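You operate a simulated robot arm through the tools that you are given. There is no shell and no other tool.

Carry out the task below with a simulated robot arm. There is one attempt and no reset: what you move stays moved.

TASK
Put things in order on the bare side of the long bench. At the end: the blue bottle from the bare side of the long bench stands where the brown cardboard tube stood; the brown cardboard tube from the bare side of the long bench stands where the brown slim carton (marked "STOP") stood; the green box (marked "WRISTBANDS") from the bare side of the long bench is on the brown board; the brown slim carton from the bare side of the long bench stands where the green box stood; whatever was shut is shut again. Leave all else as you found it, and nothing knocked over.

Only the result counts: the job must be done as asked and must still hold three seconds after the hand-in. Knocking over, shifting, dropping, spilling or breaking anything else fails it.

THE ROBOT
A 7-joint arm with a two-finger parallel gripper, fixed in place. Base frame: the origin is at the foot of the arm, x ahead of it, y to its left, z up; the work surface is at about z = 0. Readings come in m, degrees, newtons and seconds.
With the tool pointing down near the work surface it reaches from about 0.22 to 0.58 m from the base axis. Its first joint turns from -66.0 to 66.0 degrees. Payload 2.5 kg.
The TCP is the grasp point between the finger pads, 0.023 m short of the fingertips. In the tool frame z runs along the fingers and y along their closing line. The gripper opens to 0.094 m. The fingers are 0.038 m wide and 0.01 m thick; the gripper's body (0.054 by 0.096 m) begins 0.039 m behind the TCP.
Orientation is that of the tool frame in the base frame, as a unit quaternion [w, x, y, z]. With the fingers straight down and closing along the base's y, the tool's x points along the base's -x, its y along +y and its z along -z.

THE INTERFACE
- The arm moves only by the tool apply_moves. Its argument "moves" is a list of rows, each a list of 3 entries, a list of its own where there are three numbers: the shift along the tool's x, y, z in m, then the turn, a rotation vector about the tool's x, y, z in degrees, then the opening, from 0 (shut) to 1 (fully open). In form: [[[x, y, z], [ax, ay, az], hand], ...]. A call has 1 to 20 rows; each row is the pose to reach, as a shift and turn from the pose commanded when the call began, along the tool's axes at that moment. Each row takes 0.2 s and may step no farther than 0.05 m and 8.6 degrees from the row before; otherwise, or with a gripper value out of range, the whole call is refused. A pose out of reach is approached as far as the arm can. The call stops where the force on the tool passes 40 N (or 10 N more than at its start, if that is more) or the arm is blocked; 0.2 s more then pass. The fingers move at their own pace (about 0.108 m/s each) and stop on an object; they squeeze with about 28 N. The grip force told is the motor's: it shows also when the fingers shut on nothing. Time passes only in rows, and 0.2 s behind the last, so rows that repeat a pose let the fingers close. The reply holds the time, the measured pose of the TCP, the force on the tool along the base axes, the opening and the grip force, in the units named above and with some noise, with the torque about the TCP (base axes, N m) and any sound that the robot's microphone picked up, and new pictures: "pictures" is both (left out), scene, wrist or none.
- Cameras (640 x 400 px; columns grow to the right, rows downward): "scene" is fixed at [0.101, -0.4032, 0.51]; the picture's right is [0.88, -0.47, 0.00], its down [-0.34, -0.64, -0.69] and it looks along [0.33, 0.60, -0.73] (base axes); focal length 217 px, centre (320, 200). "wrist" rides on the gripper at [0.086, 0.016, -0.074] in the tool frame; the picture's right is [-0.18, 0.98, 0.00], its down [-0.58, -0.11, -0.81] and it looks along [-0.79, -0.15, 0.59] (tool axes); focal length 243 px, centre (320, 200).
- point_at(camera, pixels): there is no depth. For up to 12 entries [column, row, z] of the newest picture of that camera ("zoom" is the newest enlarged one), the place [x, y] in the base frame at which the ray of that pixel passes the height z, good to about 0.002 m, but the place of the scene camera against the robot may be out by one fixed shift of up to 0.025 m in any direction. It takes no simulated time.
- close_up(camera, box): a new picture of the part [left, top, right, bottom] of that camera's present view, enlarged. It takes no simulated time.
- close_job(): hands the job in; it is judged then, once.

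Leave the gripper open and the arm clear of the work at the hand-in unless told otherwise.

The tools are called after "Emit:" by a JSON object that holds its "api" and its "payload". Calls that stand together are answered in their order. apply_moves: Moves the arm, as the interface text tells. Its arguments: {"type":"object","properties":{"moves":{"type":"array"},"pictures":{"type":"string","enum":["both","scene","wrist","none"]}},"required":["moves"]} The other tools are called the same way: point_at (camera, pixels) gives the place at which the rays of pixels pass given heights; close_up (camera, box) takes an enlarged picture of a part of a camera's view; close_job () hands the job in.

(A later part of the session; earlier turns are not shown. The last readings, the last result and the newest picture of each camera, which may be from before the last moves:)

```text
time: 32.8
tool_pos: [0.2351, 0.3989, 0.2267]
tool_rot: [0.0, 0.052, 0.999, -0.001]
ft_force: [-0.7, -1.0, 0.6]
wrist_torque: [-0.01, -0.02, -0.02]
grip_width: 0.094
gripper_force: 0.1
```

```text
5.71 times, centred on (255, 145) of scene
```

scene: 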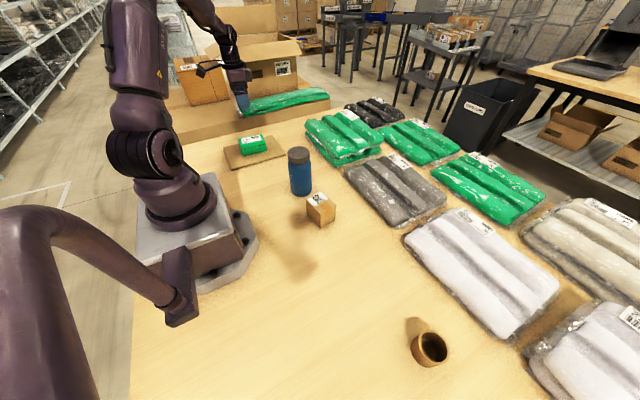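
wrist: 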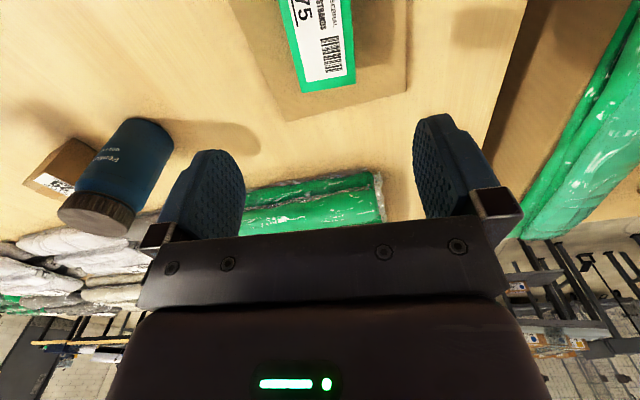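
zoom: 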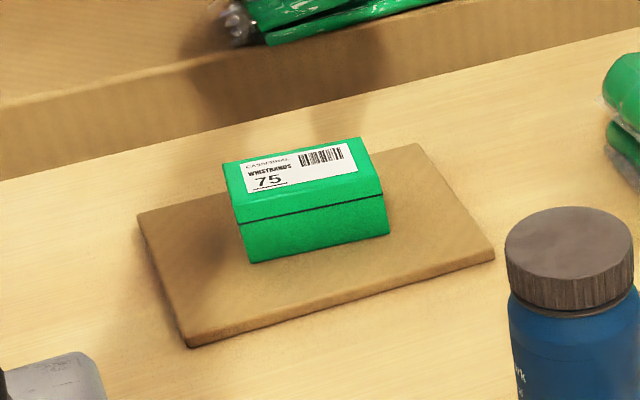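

The green box sits on the board, lid shut, upright. Next I'll go back over the bench at z ≈ 0.227 to view the carton from above, at about (0.255, -0.05).

Emit:
{"api": "apply_moves", "payload": {"moves": [[[-0.006, -0.037, 0], [0, 0, 0], 1], [[-0.011, -0.074, 0], [0, 0, 0], 1], [[-0.017, -0.111, 0], [0, 0, 0], 1], [[-0.022, -0.148, 0], [0, 0, 0], 1], [[-0.028, -0.186, 0], [0, 0, 0], 1], [[-0.034, -0.223, 0], [0, 0, 0], 1], [[-0.039, -0.26, 0], [0, 0, 0], 1], [[-0.045, -0.297, 0], [0, 0, 0], 1], [[-0.05, -0.334, 0], [0, 0, 0], 1], [[-0.056, -0.371, 0], [0, 0, 0], 1], [[-0.061, -0.408, 0], [0, 0, 0], 1], [[-0.0669, -0.4454, 0], [0, 0, 0], 1], [[-0.0669, -0.4454, 0.03], [0, 0, 0], 1], [[-0.0669, -0.4454, 0.06], [0, 0, 0], 1], [[-0.0669, -0.4454, 0.06], [0, 0, 0], 1]]}}

Emit:
{"api": "close_up", "payload": {"camera": "wrist", "box": [200, 0, 440, 180]}}

```text
time: 36.0
tool_pos: [0.2554, -0.0523, 0.1671]
tool_rot: [0.0, 0.052, 0.999, 0.0]
ft_force: [-0.8, 1.0, 0.0]
wrist_torque: [-0.01, 0.01, -0.03]
grip_width: 0.0941
gripper_force: 0.1
```

scene: 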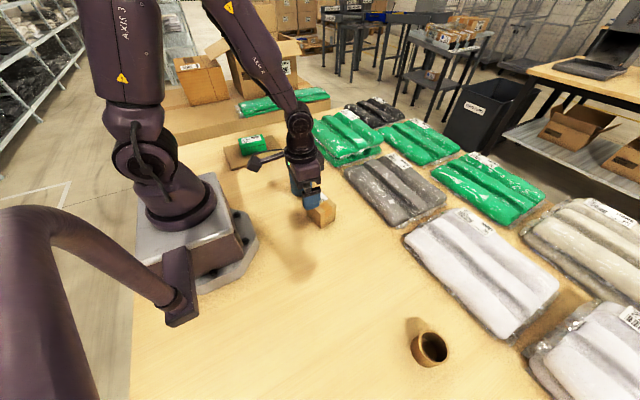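
wrist: 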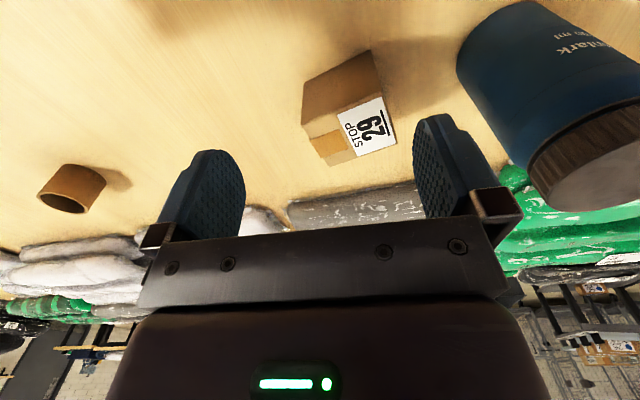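

```text
2.22 times, centred on (320, 90) of wrist
```

zoom: 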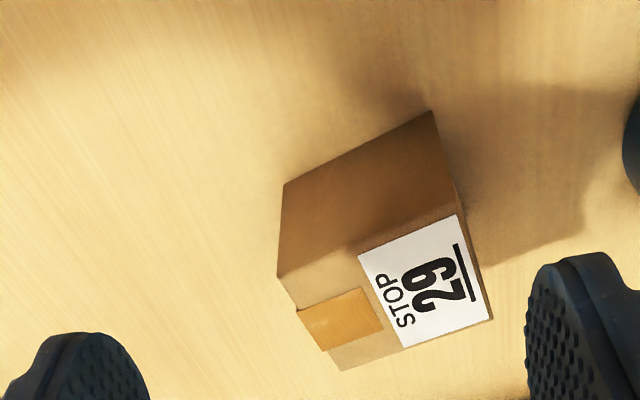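

The carton is clear in view. In wrist pixels, its near bottom corners are (303.8,83.7) and (370.4,50) and its top corners are (301.1,124.7), (381.2,95.9), (397.4,143.6), (329.9,166.5). I'll read these at candidate heights.

Emit:
{"api": "point_at", "payload": {"camera": "wrist", "pixels": [[303.8, 83.7, 0], [370.4, 50, 0], [301.1, 124.7, 0.05], [381.2, 95.9, 0.05], [397.4, 143.6, 0.05], [329.9, 166.5, 0.05], [301.1, 124.7, 0.06], [381.2, 95.9, 0.06], [397.4, 143.6, 0.06], [329.9, 166.5, 0.06], [70, 190, 0], [70, 212, 0]]}}

Emit:
{"api": "close_up", "payload": {"camera": "wrist", "box": [20, 140, 140, 230]}}

```text
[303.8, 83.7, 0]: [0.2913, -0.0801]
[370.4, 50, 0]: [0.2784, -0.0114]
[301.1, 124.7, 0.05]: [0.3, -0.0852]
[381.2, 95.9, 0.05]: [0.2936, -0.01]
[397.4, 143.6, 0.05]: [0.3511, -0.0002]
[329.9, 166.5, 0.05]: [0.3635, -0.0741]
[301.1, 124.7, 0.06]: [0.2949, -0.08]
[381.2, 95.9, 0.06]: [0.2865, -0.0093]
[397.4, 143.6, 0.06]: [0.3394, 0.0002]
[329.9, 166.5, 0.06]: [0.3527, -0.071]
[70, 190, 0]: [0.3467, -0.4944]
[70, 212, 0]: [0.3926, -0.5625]
```

```text
4.44 times, centred on (80, 185) of wrist
```

zoom: 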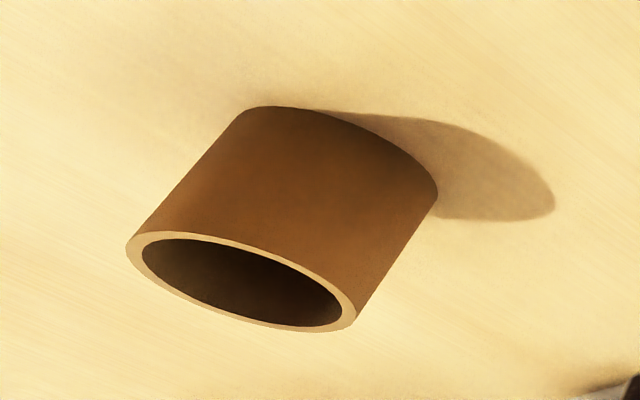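

The carton is about 0.069 x 0.053 x 0.066 m, centred near (0.312, -0.040) and turned +10°. I'll move above it, turning -16° about tool z, to z ≈ 0.11, and check the alignment.

Emit:
{"api": "apply_moves", "payload": {"moves": [[[-0.02, 0.006, 0.01], [0, 0, -5], 1], [[-0.04, 0.013, 0.025], [0, 0, -11], 1], [[-0.055, 0.0181, 0.04], [0, 0, -16], 1], [[-0.055, 0.0181, 0.055], [0, 0, -16], 1], [[-0.055, 0.0181, 0.055], [0, 0, -16], 1]]}}

Emit:
{"api": "close_up", "payload": {"camera": "wrist", "box": [200, 0, 440, 180]}}

```text
time: 37.2
tool_pos: [0.3129, -0.0394, 0.1125]
tool_rot: [0.0, -0.088, 0.996, -0.001]
ft_force: [0.0, -0.1, 0.5]
wrist_torque: [0.0, 0.0, 0.01]
grip_width: 0.0942
gripper_force: 0.0
```

scene: 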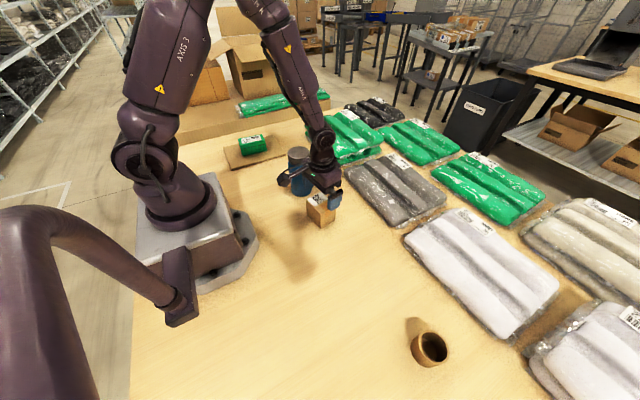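
wrist: 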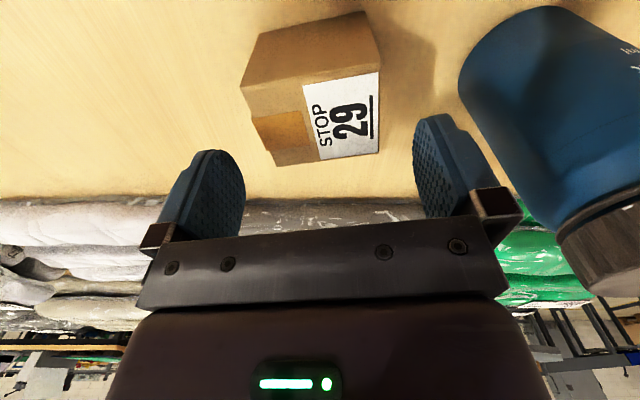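

```text
2.22 times, centred on (320, 90) of wrist
```

zoom: 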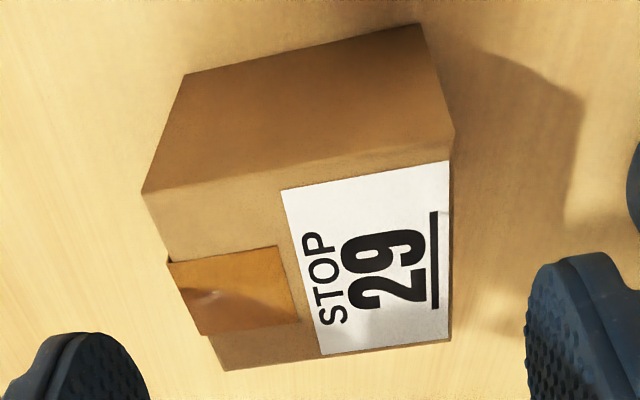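

From this view I'll recompute the carton's corners to refine centre, angle and height.

Emit:
{"api": "point_at", "payload": {"camera": "wrist", "pixels": [[258.8, 33.8, 0], [365.9, 10.8, 0], [239.9, 87.3, 0.06], [380.8, 60.8, 0.06], [275.9, 166.5, 0.06], [378.5, 153, 0.06], [239.9, 87.3, 0.066], [380.8, 60.8, 0.066], [275.9, 166.5, 0.066], [378.5, 153, 0.066]]}}

```text
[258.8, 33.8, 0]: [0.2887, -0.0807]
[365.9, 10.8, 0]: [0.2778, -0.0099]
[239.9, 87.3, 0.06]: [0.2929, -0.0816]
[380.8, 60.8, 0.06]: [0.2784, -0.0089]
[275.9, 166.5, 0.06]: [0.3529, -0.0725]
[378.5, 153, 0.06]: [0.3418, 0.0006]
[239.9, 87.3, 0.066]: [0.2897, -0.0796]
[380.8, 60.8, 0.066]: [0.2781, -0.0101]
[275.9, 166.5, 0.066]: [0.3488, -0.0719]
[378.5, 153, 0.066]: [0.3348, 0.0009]
```

The carton centre is (0.3135, -0.0405), height about 0.064 m, and the gripper is aligned. I'll descend to TCP z ≈ 0.034 and then close.

Emit:
{"api": "apply_moves", "payload": {"moves": [[[0, -0.001, 0.03], [0, 0, 0], 1], [[0, -0.001, 0.06], [0, 0, 0], 1], [[0, -0.001, 0.0785], [0, 0, 0], 1], [[0, -0.001, 0.0785], [0, 0, 0], 1]], "pictures": "wrist"}}

Emit:
{"api": "apply_moves", "payload": {"moves": [[[0, 0, 0], [0, 0, 0], 0], [[0, 0, 0], [0, 0, 0], 0], [[0, 0, 0], [0, 0, 0], 0], [[0, 0, 0], [0, 0, 0], 0]], "pictures": "wrist"}}

```text
time: 38.2
tool_pos: [0.3109, -0.0402, 0.0333]
tool_rot: [0.0, -0.087, 0.996, 0.0]
ft_force: [0.4, 0.1, 1.0]
wrist_torque: [0.0, 0.02, 0.03]
grip_width: 0.0939
gripper_force: 0.1
```

wrist: 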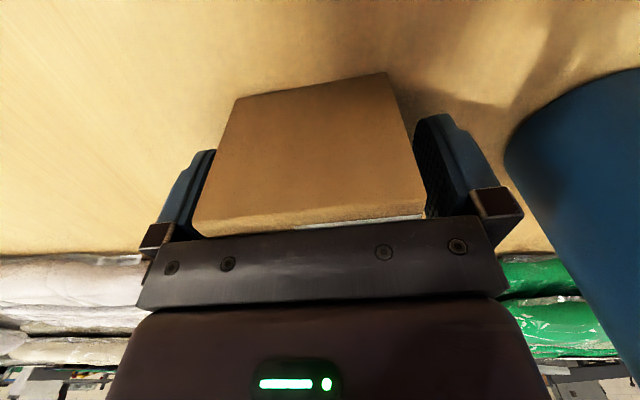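

```text
time: 39.2
tool_pos: [0.312, -0.0398, 0.0346]
tool_rot: [0.0, -0.087, 0.996, 0.0]
ft_force: [-0.4, 0.2, 0.0]
wrist_torque: [0.0, 0.01, -0.02]
grip_width: 0.0697
gripper_force: 28.3
```

wrist: 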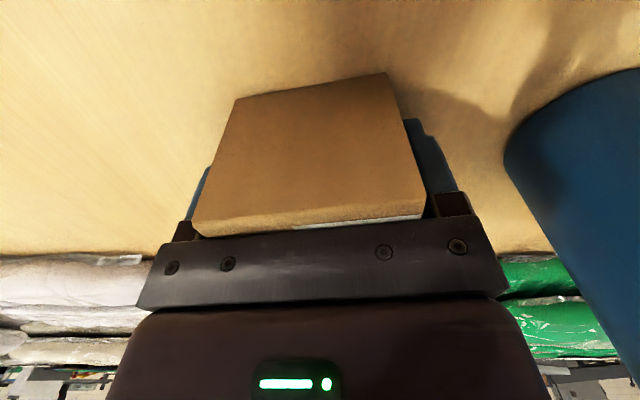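

The grip closed on the carton at 0.0697 m and it did not move. I'll lift 20 mm slowly and check it follows.

Emit:
{"api": "apply_moves", "payload": {"moves": [[[0, 0, -0.003], [0, 0, 0], 0], [[0, 0, -0.006], [0, 0, 0], 0], [[0, 0, -0.01], [0, 0, 0], 0], [[0, 0, -0.015], [0, 0, 0], 0], [[0, 0, -0.02], [0, 0, 0], 0], [[0, 0, -0.02], [0, 0, 0], 0]]}}

```text
time: 40.6
tool_pos: [0.3124, -0.0394, 0.054]
tool_rot: [0.0, -0.087, 0.996, 0.0]
ft_force: [0.1, 1.5, -0.5]
wrist_torque: [0.0, 0.03, -0.01]
grip_width: 0.0697
gripper_force: 27.8
```

scene: 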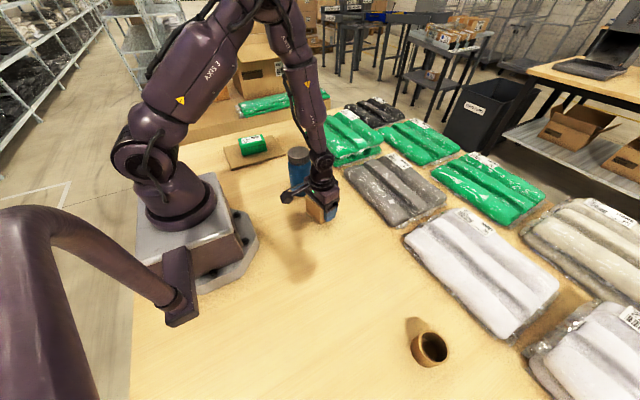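
wrist: 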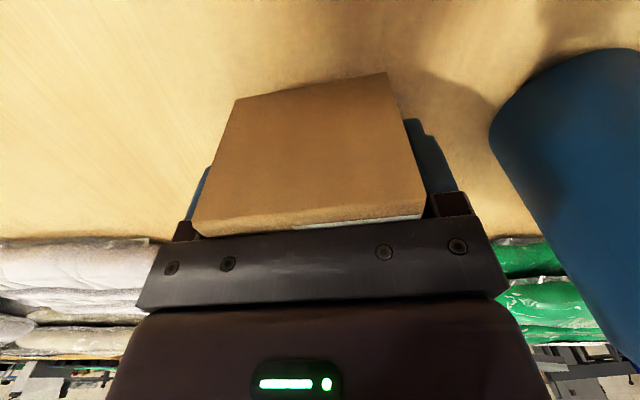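

The carton is held. I'll carry it slowly at z ≈ 0.08 to the green box's former spot, TCP (0.231, -0.2395).

Emit:
{"api": "apply_moves", "payload": {"moves": [[[0, 0, -0.006], [0, 0, 0], 0], [[0, 0, -0.014], [0, 0, 0], 0], [[0.002, -0.0032, -0.022], [0, 0, 0], 0], [[0.006, -0.0095, -0.026], [0, 0, 0], 0], [[0.012, -0.0191, -0.026], [0, 0, 0], 0], [[0.019, -0.0302, -0.026], [0, 0, 0], 0], [[0.026, -0.0413, -0.026], [0, 0, 0], 0], [[0.033, -0.0525, -0.026], [0, 0, 0], 0], [[0.04, -0.0636, -0.026], [0, 0, 0], 0], [[0.047, -0.0747, -0.026], [0, 0, 0], 0], [[0.054, -0.0858, -0.026], [0, 0, 0], 0], [[0.061, -0.097, -0.026], [0, 0, 0], 0], [[0.068, -0.1081, -0.026], [0, 0, 0], 0], [[0.075, -0.1192, -0.026], [0, 0, 0], 0], [[0.083, -0.1319, -0.026], [0, 0, 0], 0], [[0.091, -0.1447, -0.026], [0, 0, 0], 0], [[0.099, -0.1574, -0.026], [0, 0, 0], 0], [[0.107, -0.1701, -0.026], [0, 0, 0], 0], [[0.112, -0.178, -0.026], [0, 0, 0], 0], [[0.115, -0.1828, -0.026], [0, 0, 0], 0]]}}

```text
time: 44.8
tool_pos: [0.2293, -0.2384, 0.0792]
tool_rot: [0.0, -0.087, 0.996, -0.001]
ft_force: [0.2, -0.3, -0.9]
wrist_torque: [0.0, 0.01, 0.01]
grip_width: 0.0697
gripper_force: 28.2
```

scene: 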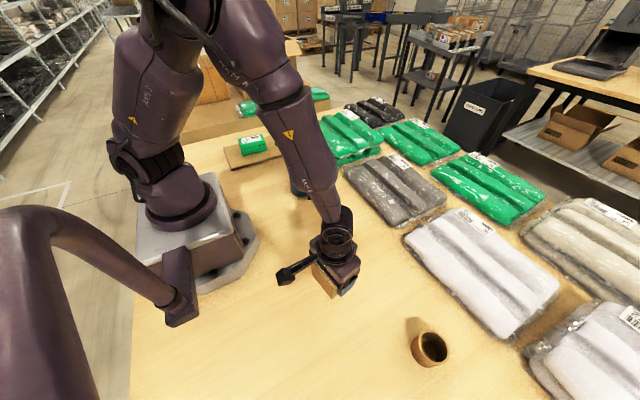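
wrist: 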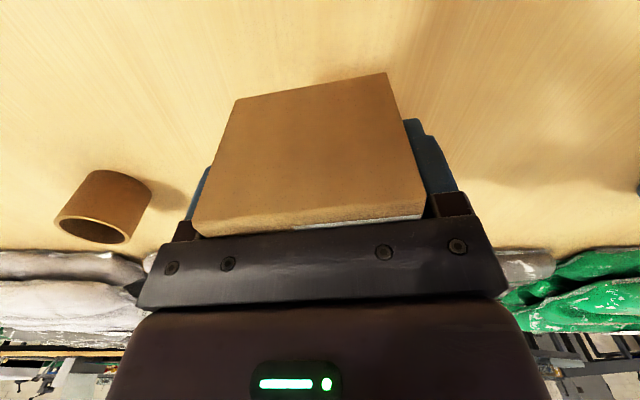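

It's over the spot. I'll lower slowly by 0.043 m, then finish in millimetre steps until the bench is felt.

Emit:
{"api": "apply_moves", "payload": {"moves": [[[0, 0, 0.005], [0, 0, 0], 0], [[0, 0, 0.012], [0, 0, 0], 0], [[0, 0, 0.02], [0, 0, 0], 0], [[0, 0, 0.028], [0, 0, 0], 0], [[0, 0, 0.034], [0, 0, 0], 0], [[0, 0, 0.039], [0, 0, 0], 0], [[0, 0, 0.042], [0, 0, 0], 0], [[0, 0, 0.043], [0, 0, 0], 0]], "pictures": "none"}}

Emit:
{"api": "apply_moves", "payload": {"moves": [[[0, 0, 0.001], [0, 0, 0], 0]], "pictures": "none"}}

```text
time: 46.6
tool_pos: [0.2301, -0.2403, 0.0361]
tool_rot: [0.0, -0.087, 0.996, 0.0]
ft_force: [0.3, -0.1, -1.2]
wrist_torque: [0.03, 0.0, -0.03]
grip_width: 0.0692
gripper_force: 28.1
```

```text
time: 47.0
tool_pos: [0.2296, -0.239, 0.0348]
tool_rot: [0.0, -0.087, 0.996, 0.0]
ft_force: [0.5, 0.0, -0.4]
wrist_torque: [0.0, -0.04, 0.01]
grip_width: 0.0696
gripper_force: 27.4
```

No firm contact yet (-0.4 N). I'll lower one more millimetre or two.

Emit:
{"api": "apply_moves", "payload": {"moves": [[[0, 0, 0.001], [0, 0, 0], 0], [[0, 0, 0.001], [0, 0, 0], 0]], "pictures": "none"}}

```text
time: 47.6
tool_pos: [0.2304, -0.2391, 0.0347]
tool_rot: [-0.001, -0.087, 0.996, 0.0]
ft_force: [0.1, 0.5, -0.4]
wrist_torque: [-0.01, -0.02, 0.0]
grip_width: 0.0697
gripper_force: 28.2
```

Still about -0.4 N; another millimetre down.

Emit:
{"api": "apply_moves", "payload": {"moves": [[[0, 0, 0.001], [0, 0, 0], 0], [[0, 0, 0.001], [0, 0, 0], 0]], "pictures": "none"}}

```text
time: 48.2
tool_pos: [0.23, -0.2397, 0.033]
tool_rot: [0.0, -0.087, 0.996, 0.0]
ft_force: [-0.5, 1.6, 3.8]
wrist_torque: [0.03, -0.05, 0.04]
grip_width: 0.0698
gripper_force: 27.8
```

Contact (3.8 N). I'll open and rise straight up to z ≈ 0.15.

Emit:
{"api": "apply_moves", "payload": {"moves": [[[0, 0, 0], [0, 0, 0], 0.85], [[0, 0, 0], [0, 0, 0], 1], [[0, 0, 0], [0, 0, 0], 1], [[0, 0, -0.015], [0, 0, 0], 1], [[0, 0, -0.04], [0, 0, 0], 1], [[0, 0, -0.08], [0, 0, 0], 1], [[0, 0, -0.12], [0, 0, 0], 1], [[0, 0, -0.12], [0, 0, 0], 1]]}}

Emit:
{"api": "close_up", "payload": {"camera": "wrist", "box": [40, 60, 240, 220]}}

```text
time: 50.0
tool_pos: [0.2296, -0.2388, 0.1539]
tool_rot: [0.0, -0.086, 0.996, 0.0]
ft_force: [0.3, 0.5, -0.4]
wrist_torque: [0.03, -0.02, -0.01]
grip_width: 0.094
gripper_force: 0.1
```

scene: 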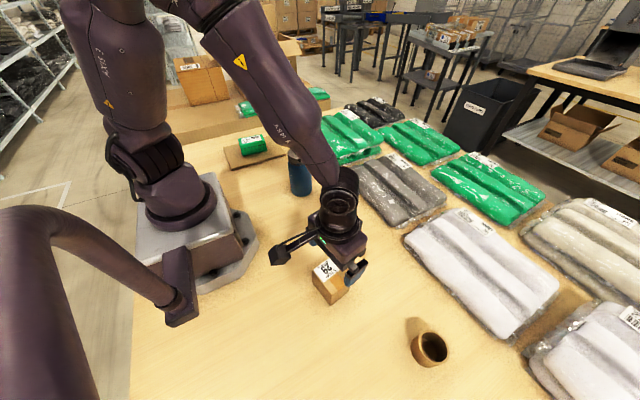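
wrist: 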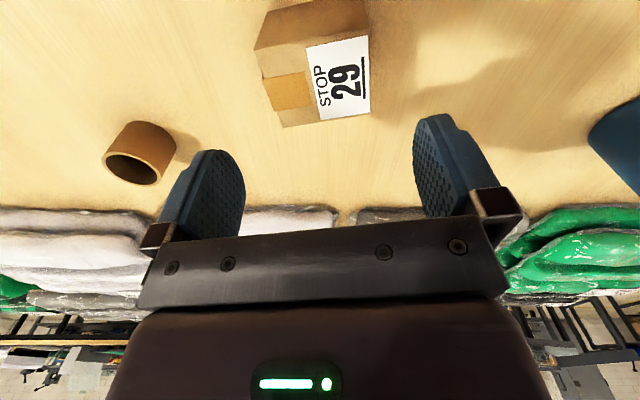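

```text
2.50 times, centred on (140, 140) of wrist
```

zoom: 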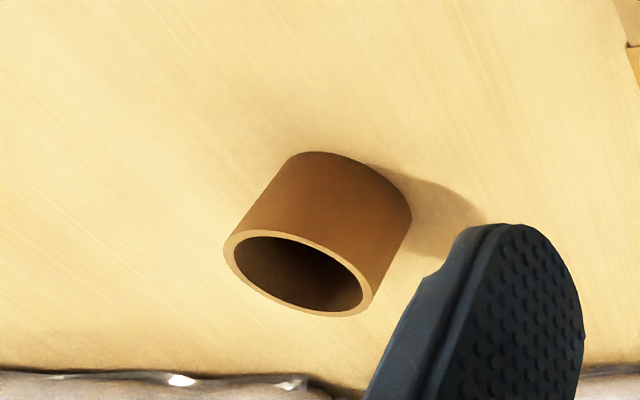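

The carton stands upright at the green box's former place. The tube shows at about (132,155) in the wrist view. I'll move above and short of it, to (0.27, -0.39), turning +64° about tool z so the camera looks outward at it.

Emit:
{"api": "apply_moves", "payload": {"moves": [[[-0.0016, -0.0195, 0], [0, 0, 8], 1], [[-0.0033, -0.0389, 0], [0, 0, 16], 1], [[-0.0049, -0.0584, 0], [0, 0, 24], 1], [[-0.0066, -0.0779, 0], [0, 0, 32], 1], [[-0.0082, -0.0973, 0], [0, 0, 40], 1], [[-0.0098, -0.1168, 0], [0, 0, 48], 1], [[-0.0115, -0.1362, 0], [0, 0, 56], 1], [[-0.0131, -0.1557, 0], [0, 0, 64], 1], [[-0.0131, -0.1557, 0], [0, 0, 64], 1]]}}

Emit:
{"api": "close_up", "payload": {"camera": "wrist", "box": [220, 20, 420, 180]}}

```text
time: 52.0
tool_pos: [0.27, -0.3911, 0.1535]
tool_rot: [0.001, 0.455, 0.891, 0.0]
ft_force: [0.4, -0.7, 0.7]
wrist_torque: [0.01, 0.0, 0.0]
grip_width: 0.0941
gripper_force: 0.0
```

scene: 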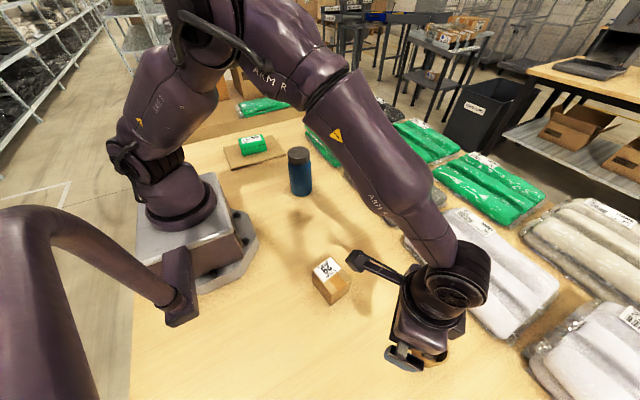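
wrist: 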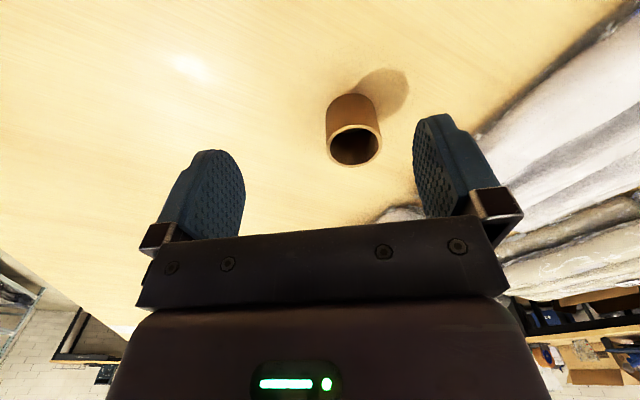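

```text
2.50 times, centred on (320, 100) of wrist
```

zoom: 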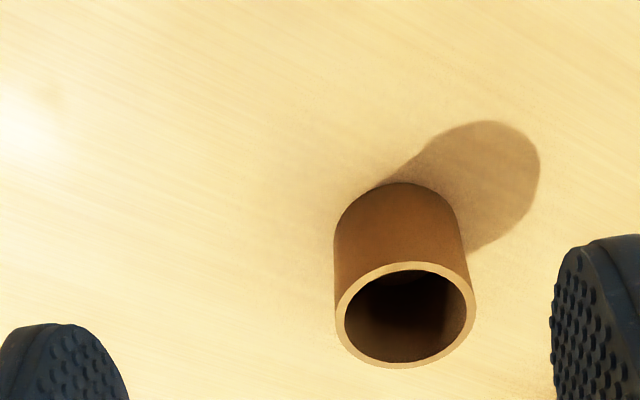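

The tube stands upright in view. The base's near edge is at wrist (352.8,93.2), and the rim's edges are at (353.6,124.8), (353.6,167.2), (326,144) and (382.4,143.2). I'll read those at a few heights.

Emit:
{"api": "point_at", "payload": {"camera": "wrist", "pixels": [[352.8, 93.2, 0], [353.6, 124.8, 0.04], [353.6, 167.2, 0.04], [326, 144, 0.04], [382.4, 143.2, 0.04], [353.6, 124.8, 0.05], [353.6, 167.2, 0.05], [326, 144, 0.05], [382.4, 143.2, 0.05], [480, 130, 0], [400, 210, 0]]}}

```text
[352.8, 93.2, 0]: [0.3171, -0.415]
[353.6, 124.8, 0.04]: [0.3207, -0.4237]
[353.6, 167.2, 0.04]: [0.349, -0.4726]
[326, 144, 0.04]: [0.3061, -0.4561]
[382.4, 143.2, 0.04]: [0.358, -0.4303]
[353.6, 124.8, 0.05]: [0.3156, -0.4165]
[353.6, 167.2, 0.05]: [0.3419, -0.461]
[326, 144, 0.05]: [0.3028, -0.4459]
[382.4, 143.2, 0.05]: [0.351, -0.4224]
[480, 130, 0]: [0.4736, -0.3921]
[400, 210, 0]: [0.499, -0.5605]
```

The tube is about 0.053 m across and 0.049 m tall, centred near (0.330, -0.4375). I'll move above it at z ≈ 0.118 and refine.

Emit:
{"api": "apply_moves", "payload": {"moves": [[[-0.035, 0.01, 0.01], [0, 0, 0], 1], [[-0.0729, 0.0212, 0.02], [0, 0, 0], 1], [[-0.0729, 0.0212, 0.035], [0, 0, 0], 1], [[-0.0729, 0.0212, 0.035], [0, 0, 0], 1]]}}

Emit:
{"api": "close_up", "payload": {"camera": "wrist", "box": [220, 0, 420, 160]}}

```text
time: 53.0
tool_pos: [0.3306, -0.4374, 0.1175]
tool_rot: [0.0, 0.454, 0.891, 0.0]
ft_force: [0.0, 0.0, 0.2]
wrist_torque: [-0.02, 0.03, 0.01]
grip_width: 0.0941
gripper_force: 0.1
```

scene: 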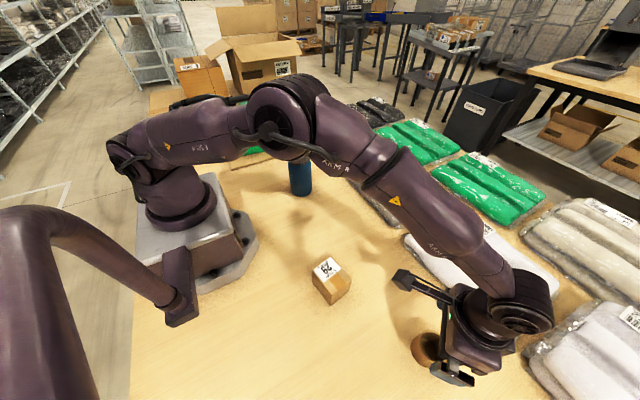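
wrist: 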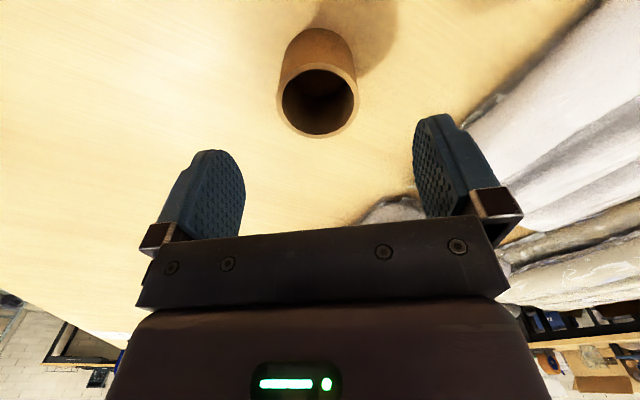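

```text
2.50 times, centred on (320, 80) of wrist
```

zoom: 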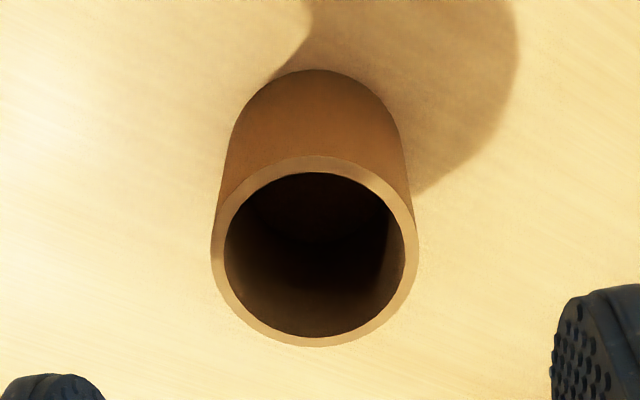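

Clear view now. I'll read the base near edge and the rim's four extremes again.

Emit:
{"api": "point_at", "payload": {"camera": "wrist", "pixels": [[319.2, 28, 0], [318.4, 62.4, 0.045], [317.6, 138.8, 0.045], [276, 102, 0.045], [359.2, 100, 0.045], [318.4, 62.4, 0.05], [317.6, 138.8, 0.05], [276, 102, 0.05], [359.2, 100, 0.05]]}}

```text
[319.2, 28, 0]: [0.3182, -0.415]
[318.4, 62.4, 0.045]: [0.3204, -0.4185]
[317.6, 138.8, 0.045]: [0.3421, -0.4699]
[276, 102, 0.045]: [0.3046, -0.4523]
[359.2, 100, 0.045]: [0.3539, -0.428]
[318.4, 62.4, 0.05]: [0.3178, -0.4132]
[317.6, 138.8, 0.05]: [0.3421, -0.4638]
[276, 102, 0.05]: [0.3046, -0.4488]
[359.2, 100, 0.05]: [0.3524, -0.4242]
```

The tube's centre is (0.330, -0.4395), diameter 0.055 m, height 0.048 m. I'll descend around it to TCP z ≈ 0.027.

Emit:
{"api": "apply_moves", "payload": {"moves": [[[-0.0013, -0.0017, 0.03], [0, 0, 0], 1], [[-0.0013, -0.0017, 0.06], [0, 0, 0], 1], [[-0.0013, -0.0017, 0.08], [0, 0, 0], 1], [[-0.0013, -0.0017, 0.0905], [0, 0, 0], 1], [[-0.0013, -0.0017, 0.0905], [0, 0, 0], 1]]}}

```text
time: 54.2
tool_pos: [0.3287, -0.438, 0.0273]
tool_rot: [0.0, 0.455, 0.891, 0.0]
ft_force: [0.1, 0.0, 0.3]
wrist_torque: [0.01, -0.01, -0.01]
grip_width: 0.094
gripper_force: 0.1
```

scene: 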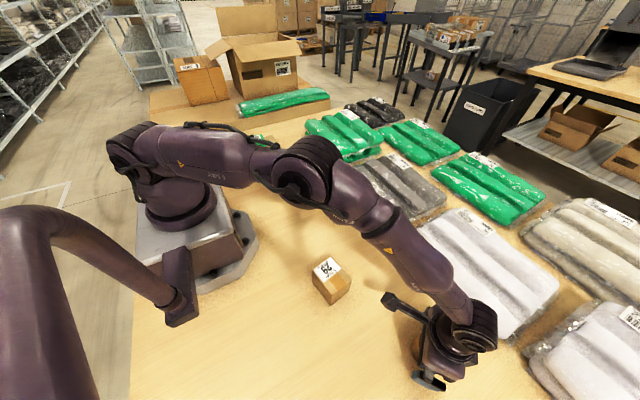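
wrist: 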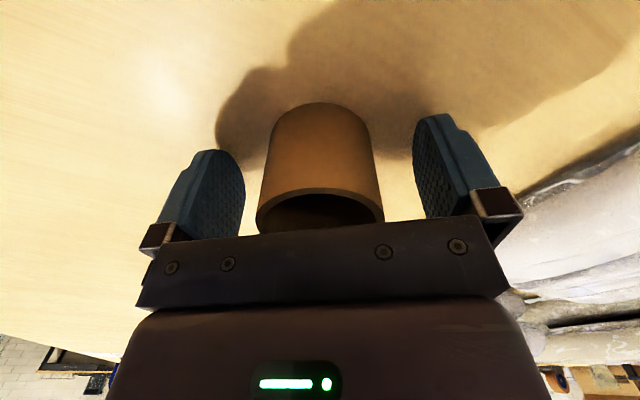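

The tube is centred between the fingers. I'll close on it, then lift 15 mm slowly.

Emit:
{"api": "apply_moves", "payload": {"moves": [[[0, 0, 0], [0, 0, 0], 0], [[0, 0, 0], [0, 0, 0], 0], [[0, 0, 0], [0, 0, 0], 0], [[0, 0, 0], [0, 0, 0], 0]], "pictures": "wrist"}}

Emit:
{"api": "apply_moves", "payload": {"moves": [[[0, 0, -0.003], [0, 0, 0], 0], [[0, 0, -0.006], [0, 0, 0], 0], [[0, 0, -0.01], [0, 0, 0], 0], [[0, 0, -0.015], [0, 0, 0], 0], [[0, 0, -0.015], [0, 0, 0], 0]], "pictures": "wrist"}}

```text
time: 55.2
tool_pos: [0.3293, -0.4382, 0.0271]
tool_rot: [0.0, 0.454, 0.891, 0.0]
ft_force: [-0.4, -0.6, 0.0]
wrist_torque: [-0.02, 0.01, -0.01]
grip_width: 0.0528
gripper_force: 27.8
```

wrist: 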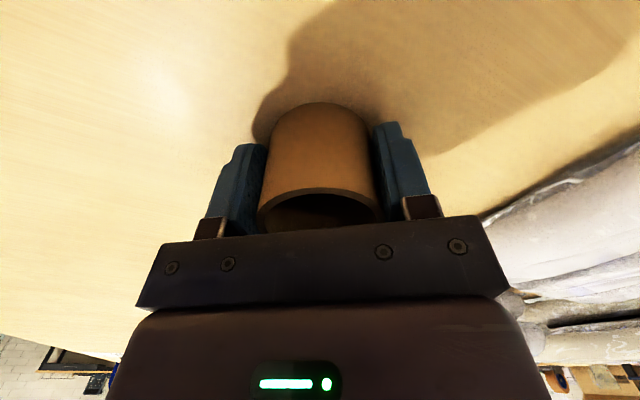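

```text
time: 56.4
tool_pos: [0.3294, -0.4383, 0.0431]
tool_rot: [0.0, 0.454, 0.891, 0.001]
ft_force: [-0.5, 0.1, -0.4]
wrist_torque: [0.0, 0.02, -0.01]
grip_width: 0.0524
gripper_force: 28.2
```

wrist: 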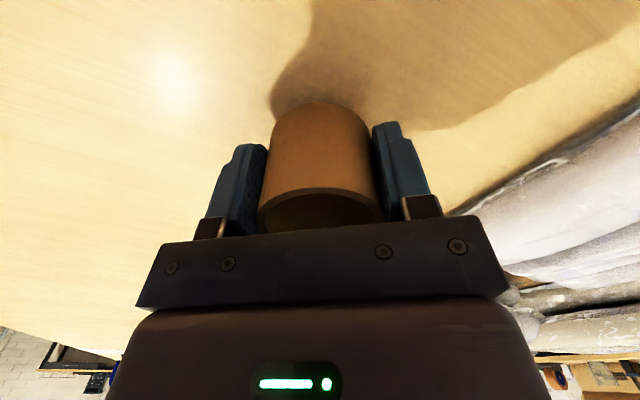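

The tube is held (0.0525 m). I'll lift to z ≈ 0.13, then start the slow carry toward the carton's former spot while turning the wrist back so that the camera arm stays clear of the bottle.

Emit:
{"api": "apply_moves", "payload": {"moves": [[[0, 0, -0.005], [0, 0, 0], 0], [[0, 0, -0.012], [0, 0, 0], 0], [[0, 0, -0.021], [0, 0, 0], 0], [[0, 0, -0.031], [0, 0, 0], 0], [[0, 0, -0.041], [0, 0, 0], 0], [[0, 0, -0.051], [0, 0, 0], 0], [[0, 0, -0.061], [0, 0, 0], 0], [[0, 0, -0.071], [0, 0, 0], 0], [[0, 0, -0.08], [0, 0, 0], 0], [[0.004, 0.0026, -0.086], [0, 0, -1], 0], [[0.01, 0.0066, -0.088], [0, 0, -3], 0], [[0.018, 0.0119, -0.088], [0, 0, -6], 0], [[0.028, 0.0185, -0.088], [0, 0, -9], 0], [[0.038, 0.0252, -0.088], [0, 0, -12], 0], [[0.048, 0.0318, -0.088], [0, 0, -15], 0], [[0.058, 0.0384, -0.088], [0, 0, -18], 0], [[0.068, 0.045, -0.088], [0, 0, -21], 0], [[0.078, 0.0516, -0.088], [0, 0, -24], 0], [[0.088, 0.0583, -0.088], [0, 0, -26], 0], [[0.093, 0.0616, -0.088], [0, 0, -27], 0]]}}

```text
time: 60.6
tool_pos: [0.3244, -0.3273, 0.1304]
tool_rot: [0.001, 0.233, 0.973, 0.0]
ft_force: [0.6, -0.5, 0.5]
wrist_torque: [0.02, 0.0, -0.02]
grip_width: 0.0524
gripper_force: 28.2
```

scene: 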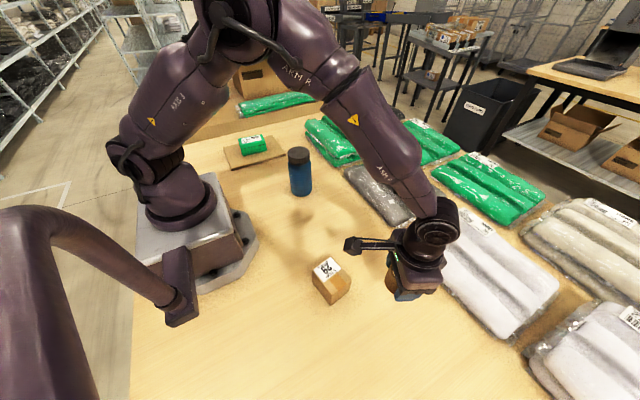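
wrist: 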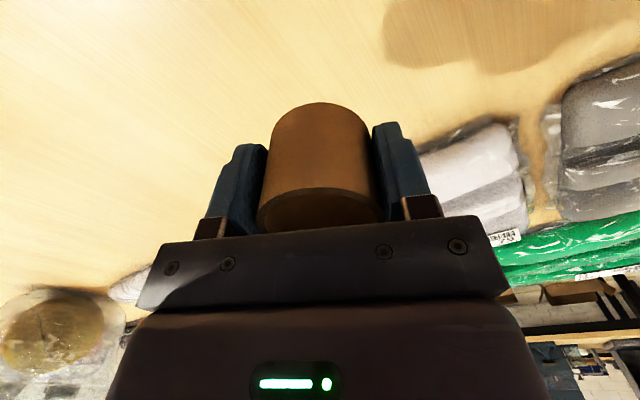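

Still held. I'll continue the slow carry for the remaining 0.29 m to TCP (0.312, -0.0405), finishing the turn to yaw 0.

Emit:
{"api": "apply_moves", "payload": {"moves": [[[0.003, 0.0053, 0], [0, 0, -1], 0], [[0.0085, 0.015, 0], [0, 0, -2], 0], [[0.0156, 0.0275, 0], [0, 0, -4], 0], [[0.0233, 0.0412, 0], [0, 0, -6], 0], [[0.031, 0.055, 0], [0, 0, -8], 0], [[0.0388, 0.0687, 0], [0, 0, -10], 0], [[0.0466, 0.0825, 0], [0, 0, -12], 0], [[0.0543, 0.0962, 0], [0, 0, -14], 0], [[0.0621, 0.11, 0], [0, 0, -16], 0], [[0.0699, 0.1237, 0], [0, 0, -18], 0], [[0.0776, 0.1374, 0], [0, 0, -20], 0], [[0.0854, 0.1512, 0], [0, 0, -21], 0], [[0.0932, 0.1649, 0], [0, 0, -22], 0], [[0.1009, 0.1787, 0], [0, 0, -23], 0], [[0.1087, 0.1924, 0], [0, 0, -24], 0], [[0.1165, 0.2062, 0], [0, 0, -25], 0], [[0.1242, 0.2199, 0], [0, 0, -26], 0], [[0.132, 0.2337, 0], [0, 0, -27], 0], [[0.1376, 0.2437, 0], [0, 0, -27], 0], [[0.1412, 0.2499, 0], [0, 0, -27], 0]]}}

```text
time: 64.8
tool_pos: [0.3122, -0.0412, 0.1321]
tool_rot: [0.001, 0.0, 1.0, -0.001]
ft_force: [0.3, 0.6, 0.1]
wrist_torque: [0.01, -0.04, 0.0]
grip_width: 0.0528
gripper_force: 28.1
```

scene: 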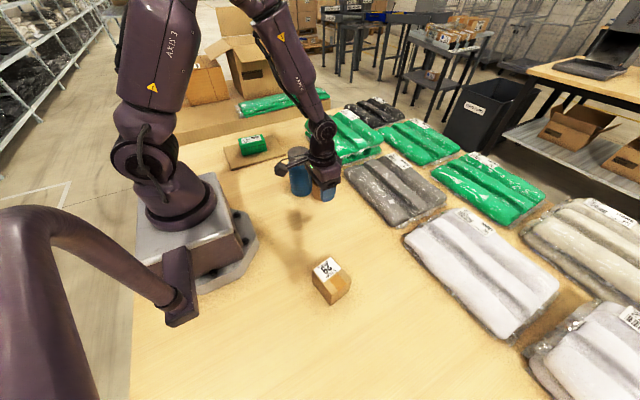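
wrist: 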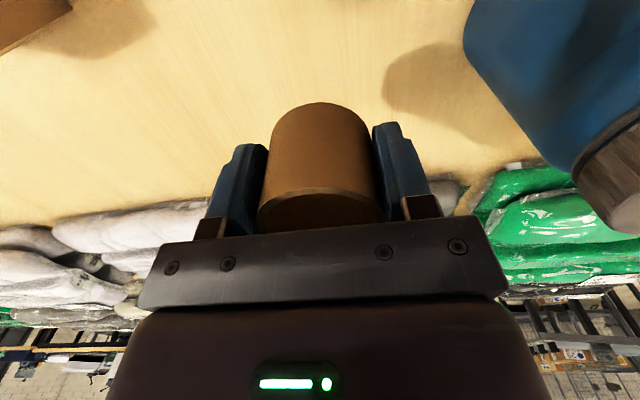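

Over the carton's former spot with the tube held. I'll lower slowly by 0.10 m.

Emit:
{"api": "apply_moves", "payload": {"moves": [[[0, 0, 0.005], [0, 0, 0], 0], [[0, 0, 0.013], [0, 0, 0], 0], [[0, 0, 0.023], [0, 0, 0], 0], [[0, 0, 0.033], [0, 0, 0], 0], [[0, 0, 0.043], [0, 0, 0], 0], [[0, 0, 0.053], [0, 0, 0], 0], [[0, 0, 0.063], [0, 0, 0], 0], [[0, 0, 0.073], [0, 0, 0], 0], [[0, 0, 0.083], [0, 0, 0], 0], [[0, 0, 0.091], [0, 0, 0], 0], [[0, 0, 0.097], [0, 0, 0], 0], [[0, 0, 0.101], [0, 0, 0], 0]], "pictures": "wrist"}}

Emit:
{"api": "apply_moves", "payload": {"moves": [[[0, 0, 0.001], [0, 0, 0], 0], [[0, 0, 0.002], [0, 0, 0], 0]], "pictures": "none"}}

Emit:
{"api": "apply_moves", "payload": {"moves": [[[0, 0, 0.001], [0, 0, 0], 0]], "pictures": "none"}}

```text
time: 67.4
tool_pos: [0.3113, -0.0401, 0.0303]
tool_rot: [0.0, 0.0, 1.0, 0.001]
ft_force: [0.5, -0.5, -0.3]
wrist_torque: [-0.02, -0.03, 0.0]
grip_width: 0.0529
gripper_force: 27.5
```

wrist: 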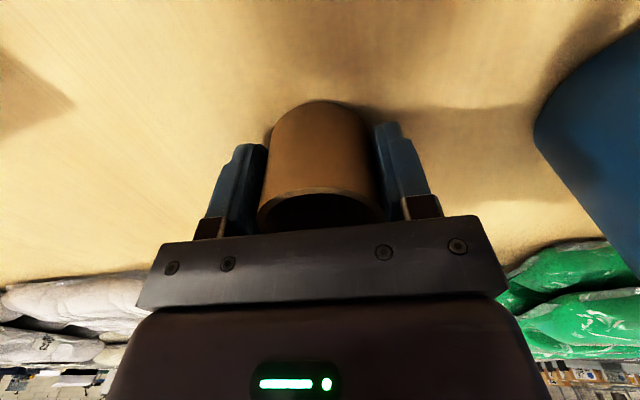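

```text
time: 68.0
tool_pos: [0.3114, -0.0406, 0.0288]
tool_rot: [0.0, 0.001, 1.0, 0.0]
ft_force: [0.5, -0.7, 0.4]
wrist_torque: [0.0, 0.02, 0.01]
grip_width: 0.0528
gripper_force: 28.0
```

```text
time: 68.4
tool_pos: [0.3108, -0.0406, 0.0267]
tool_rot: [0.0, 0.0, 1.0, 0.001]
ft_force: [-2.2, 1.6, 8.3]
wrist_torque: [0.02, 0.02, 0.02]
grip_width: 0.0527
gripper_force: 27.8
```

Contact (8.3 N). I'll open the fingers and rise to z ≈ 0.20.

Emit:
{"api": "apply_moves", "payload": {"moves": [[[0, 0, -0.0005], [0, 0, 0], 0.7], [[0, 0, -0.0005], [0, 0, 0], 1], [[0, 0, -0.0005], [0, 0, 0], 1], [[0, 0, -0.015], [0, 0, 0], 1], [[0, 0, -0.04], [0, 0, 0], 1], [[0, 0, -0.08], [0, 0, 0], 1], [[0, 0, -0.12], [0, 0, 0], 1], [[0, 0, -0.16], [0, 0, 0], 1], [[0, 0, -0.18], [0, 0, 0], 1]]}}

Emit:
{"api": "close_up", "payload": {"camera": "scene", "box": [260, 140, 380, 220]}}

```text
time: 70.4
tool_pos: [0.312, -0.0411, 0.2076]
tool_rot: [0.0, 0.0, 1.0, 0.0]
ft_force: [0.5, 0.3, 0.2]
wrist_torque: [0.01, 0.0, 0.02]
grip_width: 0.094
gripper_force: 0.0
```

scene: 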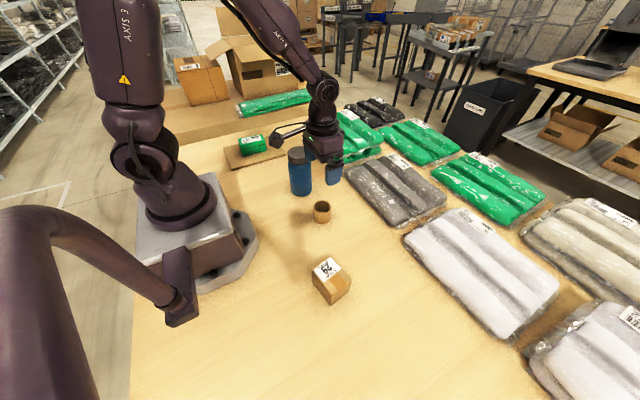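
wrist: 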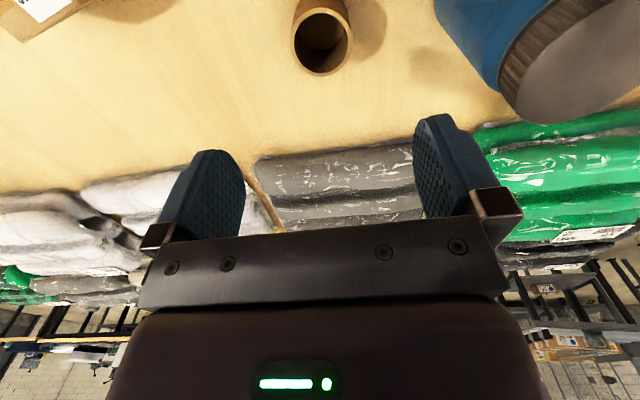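

```text
5.00 times, centred on (320, 180) of scene
```

zoom: 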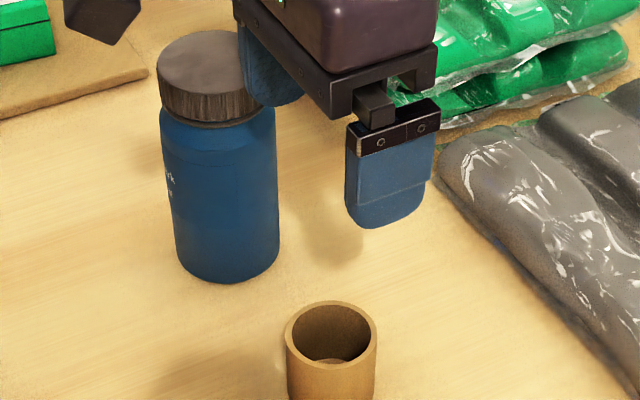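

The tube stands upright at the carton's former place. Now the bottle: I'll move to (0.265, 0.10) at z ≈ 0.22 to view its cap from behind and above.

Emit:
{"api": "apply_moves", "payload": {"moves": [[[0.005, 0.02, -0.012], [0, 0, 0], 1], [[0.02, 0.06, -0.012], [0, 0, 0], 1], [[0.035, 0.1, -0.012], [0, 0, 0], 1], [[0.047, 0.141, -0.012], [0, 0, 0], 1], [[0.047, 0.141, -0.012], [0, 0, 0], 1]]}}

Emit:
{"api": "close_up", "payload": {"camera": "wrist", "box": [220, 0, 420, 160]}}

```text
time: 71.6
tool_pos: [0.2653, 0.1004, 0.2208]
tool_rot: [0.0, -0.001, 1.0, 0.0]
ft_force: [0.4, -0.3, -0.1]
wrist_torque: [0.0, 0.0, -0.01]
grip_width: 0.0939
gripper_force: 0.2
```

scene: 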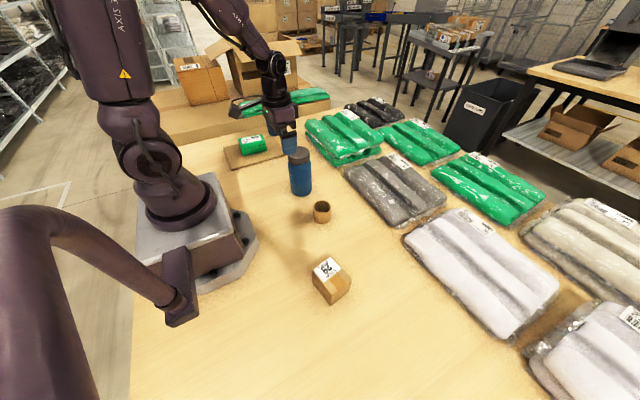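
wrist: 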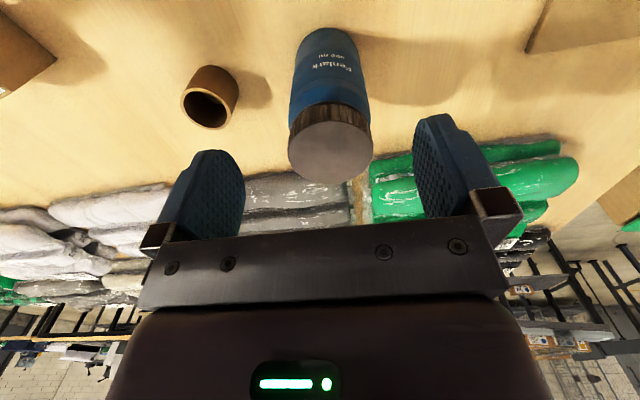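

```text
2.50 times, centred on (320, 80) of wrist
```

zoom: 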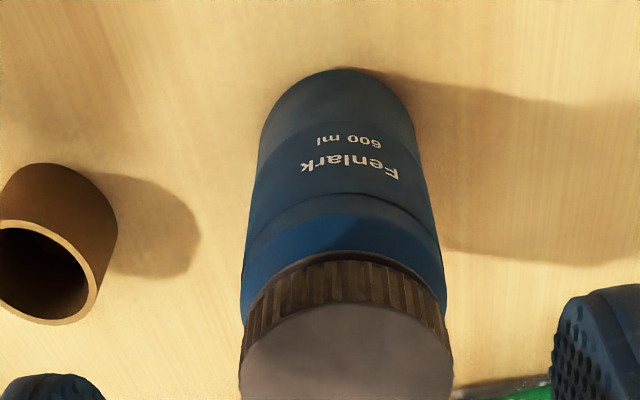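

Wrist pixels: base near edge (330,27.2), cap top near (330,121), far (333,184), left (287.6,150), right (373.2,148). Reading these at candidate heights.

Emit:
{"api": "point_at", "payload": {"camera": "wrist", "pixels": [[330, 27.2, 0], [330, 121, 0.14], [333, 184, 0.14], [287.6, 150, 0.14], [373.2, 148, 0.14], [330, 121, 0.15], [333, 184, 0.15], [287.6, 150, 0.15], [373.2, 148, 0.15]]}}

Emit:
{"api": "close_up", "payload": {"camera": "wrist", "box": [270, 90, 390, 200]}}

```text
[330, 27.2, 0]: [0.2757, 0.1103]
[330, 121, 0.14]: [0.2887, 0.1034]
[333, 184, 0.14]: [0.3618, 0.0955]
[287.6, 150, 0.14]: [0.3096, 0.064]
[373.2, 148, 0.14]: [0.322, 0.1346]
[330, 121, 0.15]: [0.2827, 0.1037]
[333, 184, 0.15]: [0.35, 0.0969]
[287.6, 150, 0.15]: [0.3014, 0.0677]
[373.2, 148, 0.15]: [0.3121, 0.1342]
```

```text
3.64 times, centred on (330, 145) of wrist
```

zoom: 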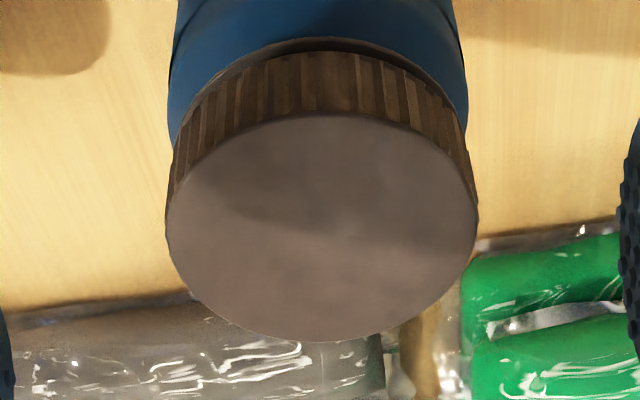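

The bottle's cap centre is at (0.3145, 0.101), top near z = 0.152, cap about 0.066 m wide and body about 0.074 m. I'll move directly above it at z ≈ 0.19 and check the finger clearance.

Emit:
{"api": "apply_moves", "payload": {"moves": [[[-0.025, 0.0006, 0], [0, 0, 0], 1], [[-0.0492, 0.0006, 0], [0, 0, 0], 1], [[-0.0492, 0.0006, 0.015], [0, 0, 0], 1], [[-0.0492, 0.0006, 0.03], [0, 0, 0], 1], [[-0.0492, 0.0006, 0.03], [0, 0, 0], 1]]}}

Emit:
{"api": "close_up", "payload": {"camera": "wrist", "box": [200, 0, 440, 180]}}

Emit:
{"api": "close_up", "payload": {"camera": "scene", "box": [250, 100, 370, 210]}}

```text
time: 72.8
tool_pos: [0.314, 0.0995, 0.1884]
tool_rot: [0.0, 0.0, 1.0, -0.001]
ft_force: [-0.4, 0.4, -0.4]
wrist_torque: [-0.01, -0.01, -0.02]
grip_width: 0.094
gripper_force: 0.2
```

scene: 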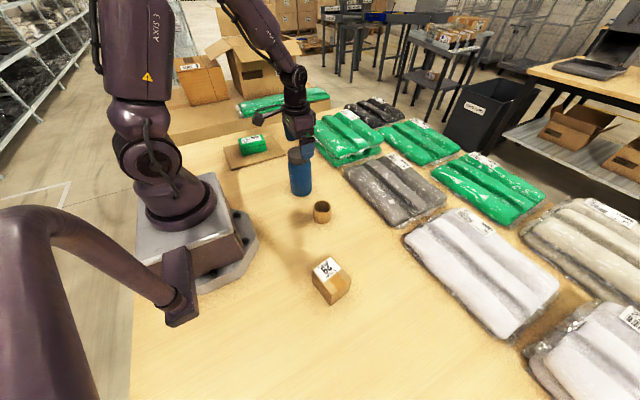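
wrist: 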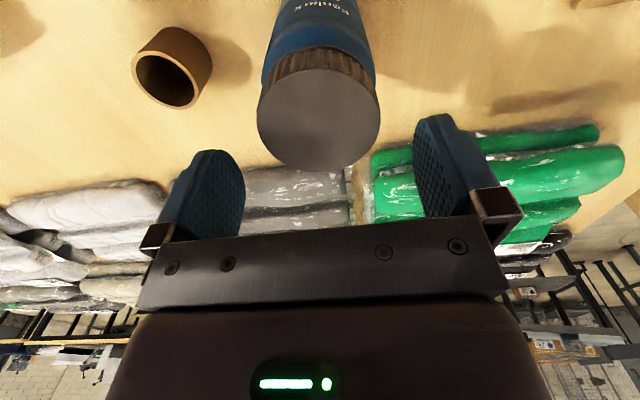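

```text
2.22 times, centred on (320, 90) of wrist
```

zoom: 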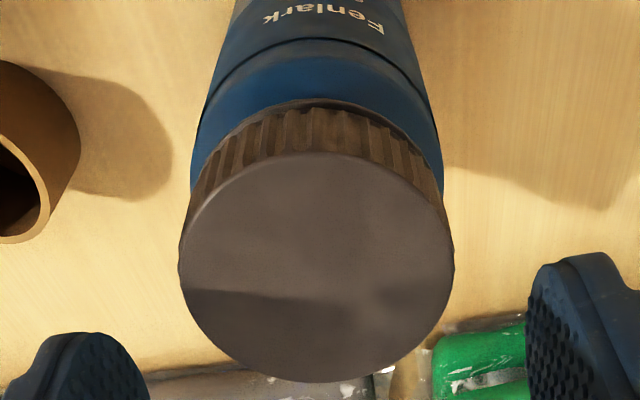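

```text
3.64 times, centred on (310, 155) of scene
```

zoom: 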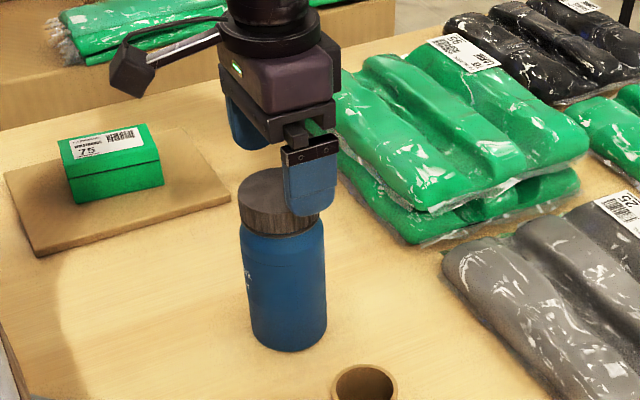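

The cap is centred between the fingers in the picture. I'll verify its centre along x from this vantage.

Emit:
{"api": "point_at", "payload": {"camera": "wrist", "pixels": [[319, 68.4, 0.152], [319, 172, 0.152], [256.6, 112.5, 0.152], [380.8, 112.5, 0.152], [319, 68.4, 0.146], [319, 172, 0.146], [256.6, 112.5, 0.146], [380.8, 112.5, 0.146]]}}

```text
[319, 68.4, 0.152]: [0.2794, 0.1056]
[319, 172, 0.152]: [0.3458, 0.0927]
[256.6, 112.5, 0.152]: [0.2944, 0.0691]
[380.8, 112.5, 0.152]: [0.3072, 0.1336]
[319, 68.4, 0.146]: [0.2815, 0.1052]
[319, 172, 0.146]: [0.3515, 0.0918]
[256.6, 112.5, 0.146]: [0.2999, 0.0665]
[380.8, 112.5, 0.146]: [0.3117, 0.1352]
```

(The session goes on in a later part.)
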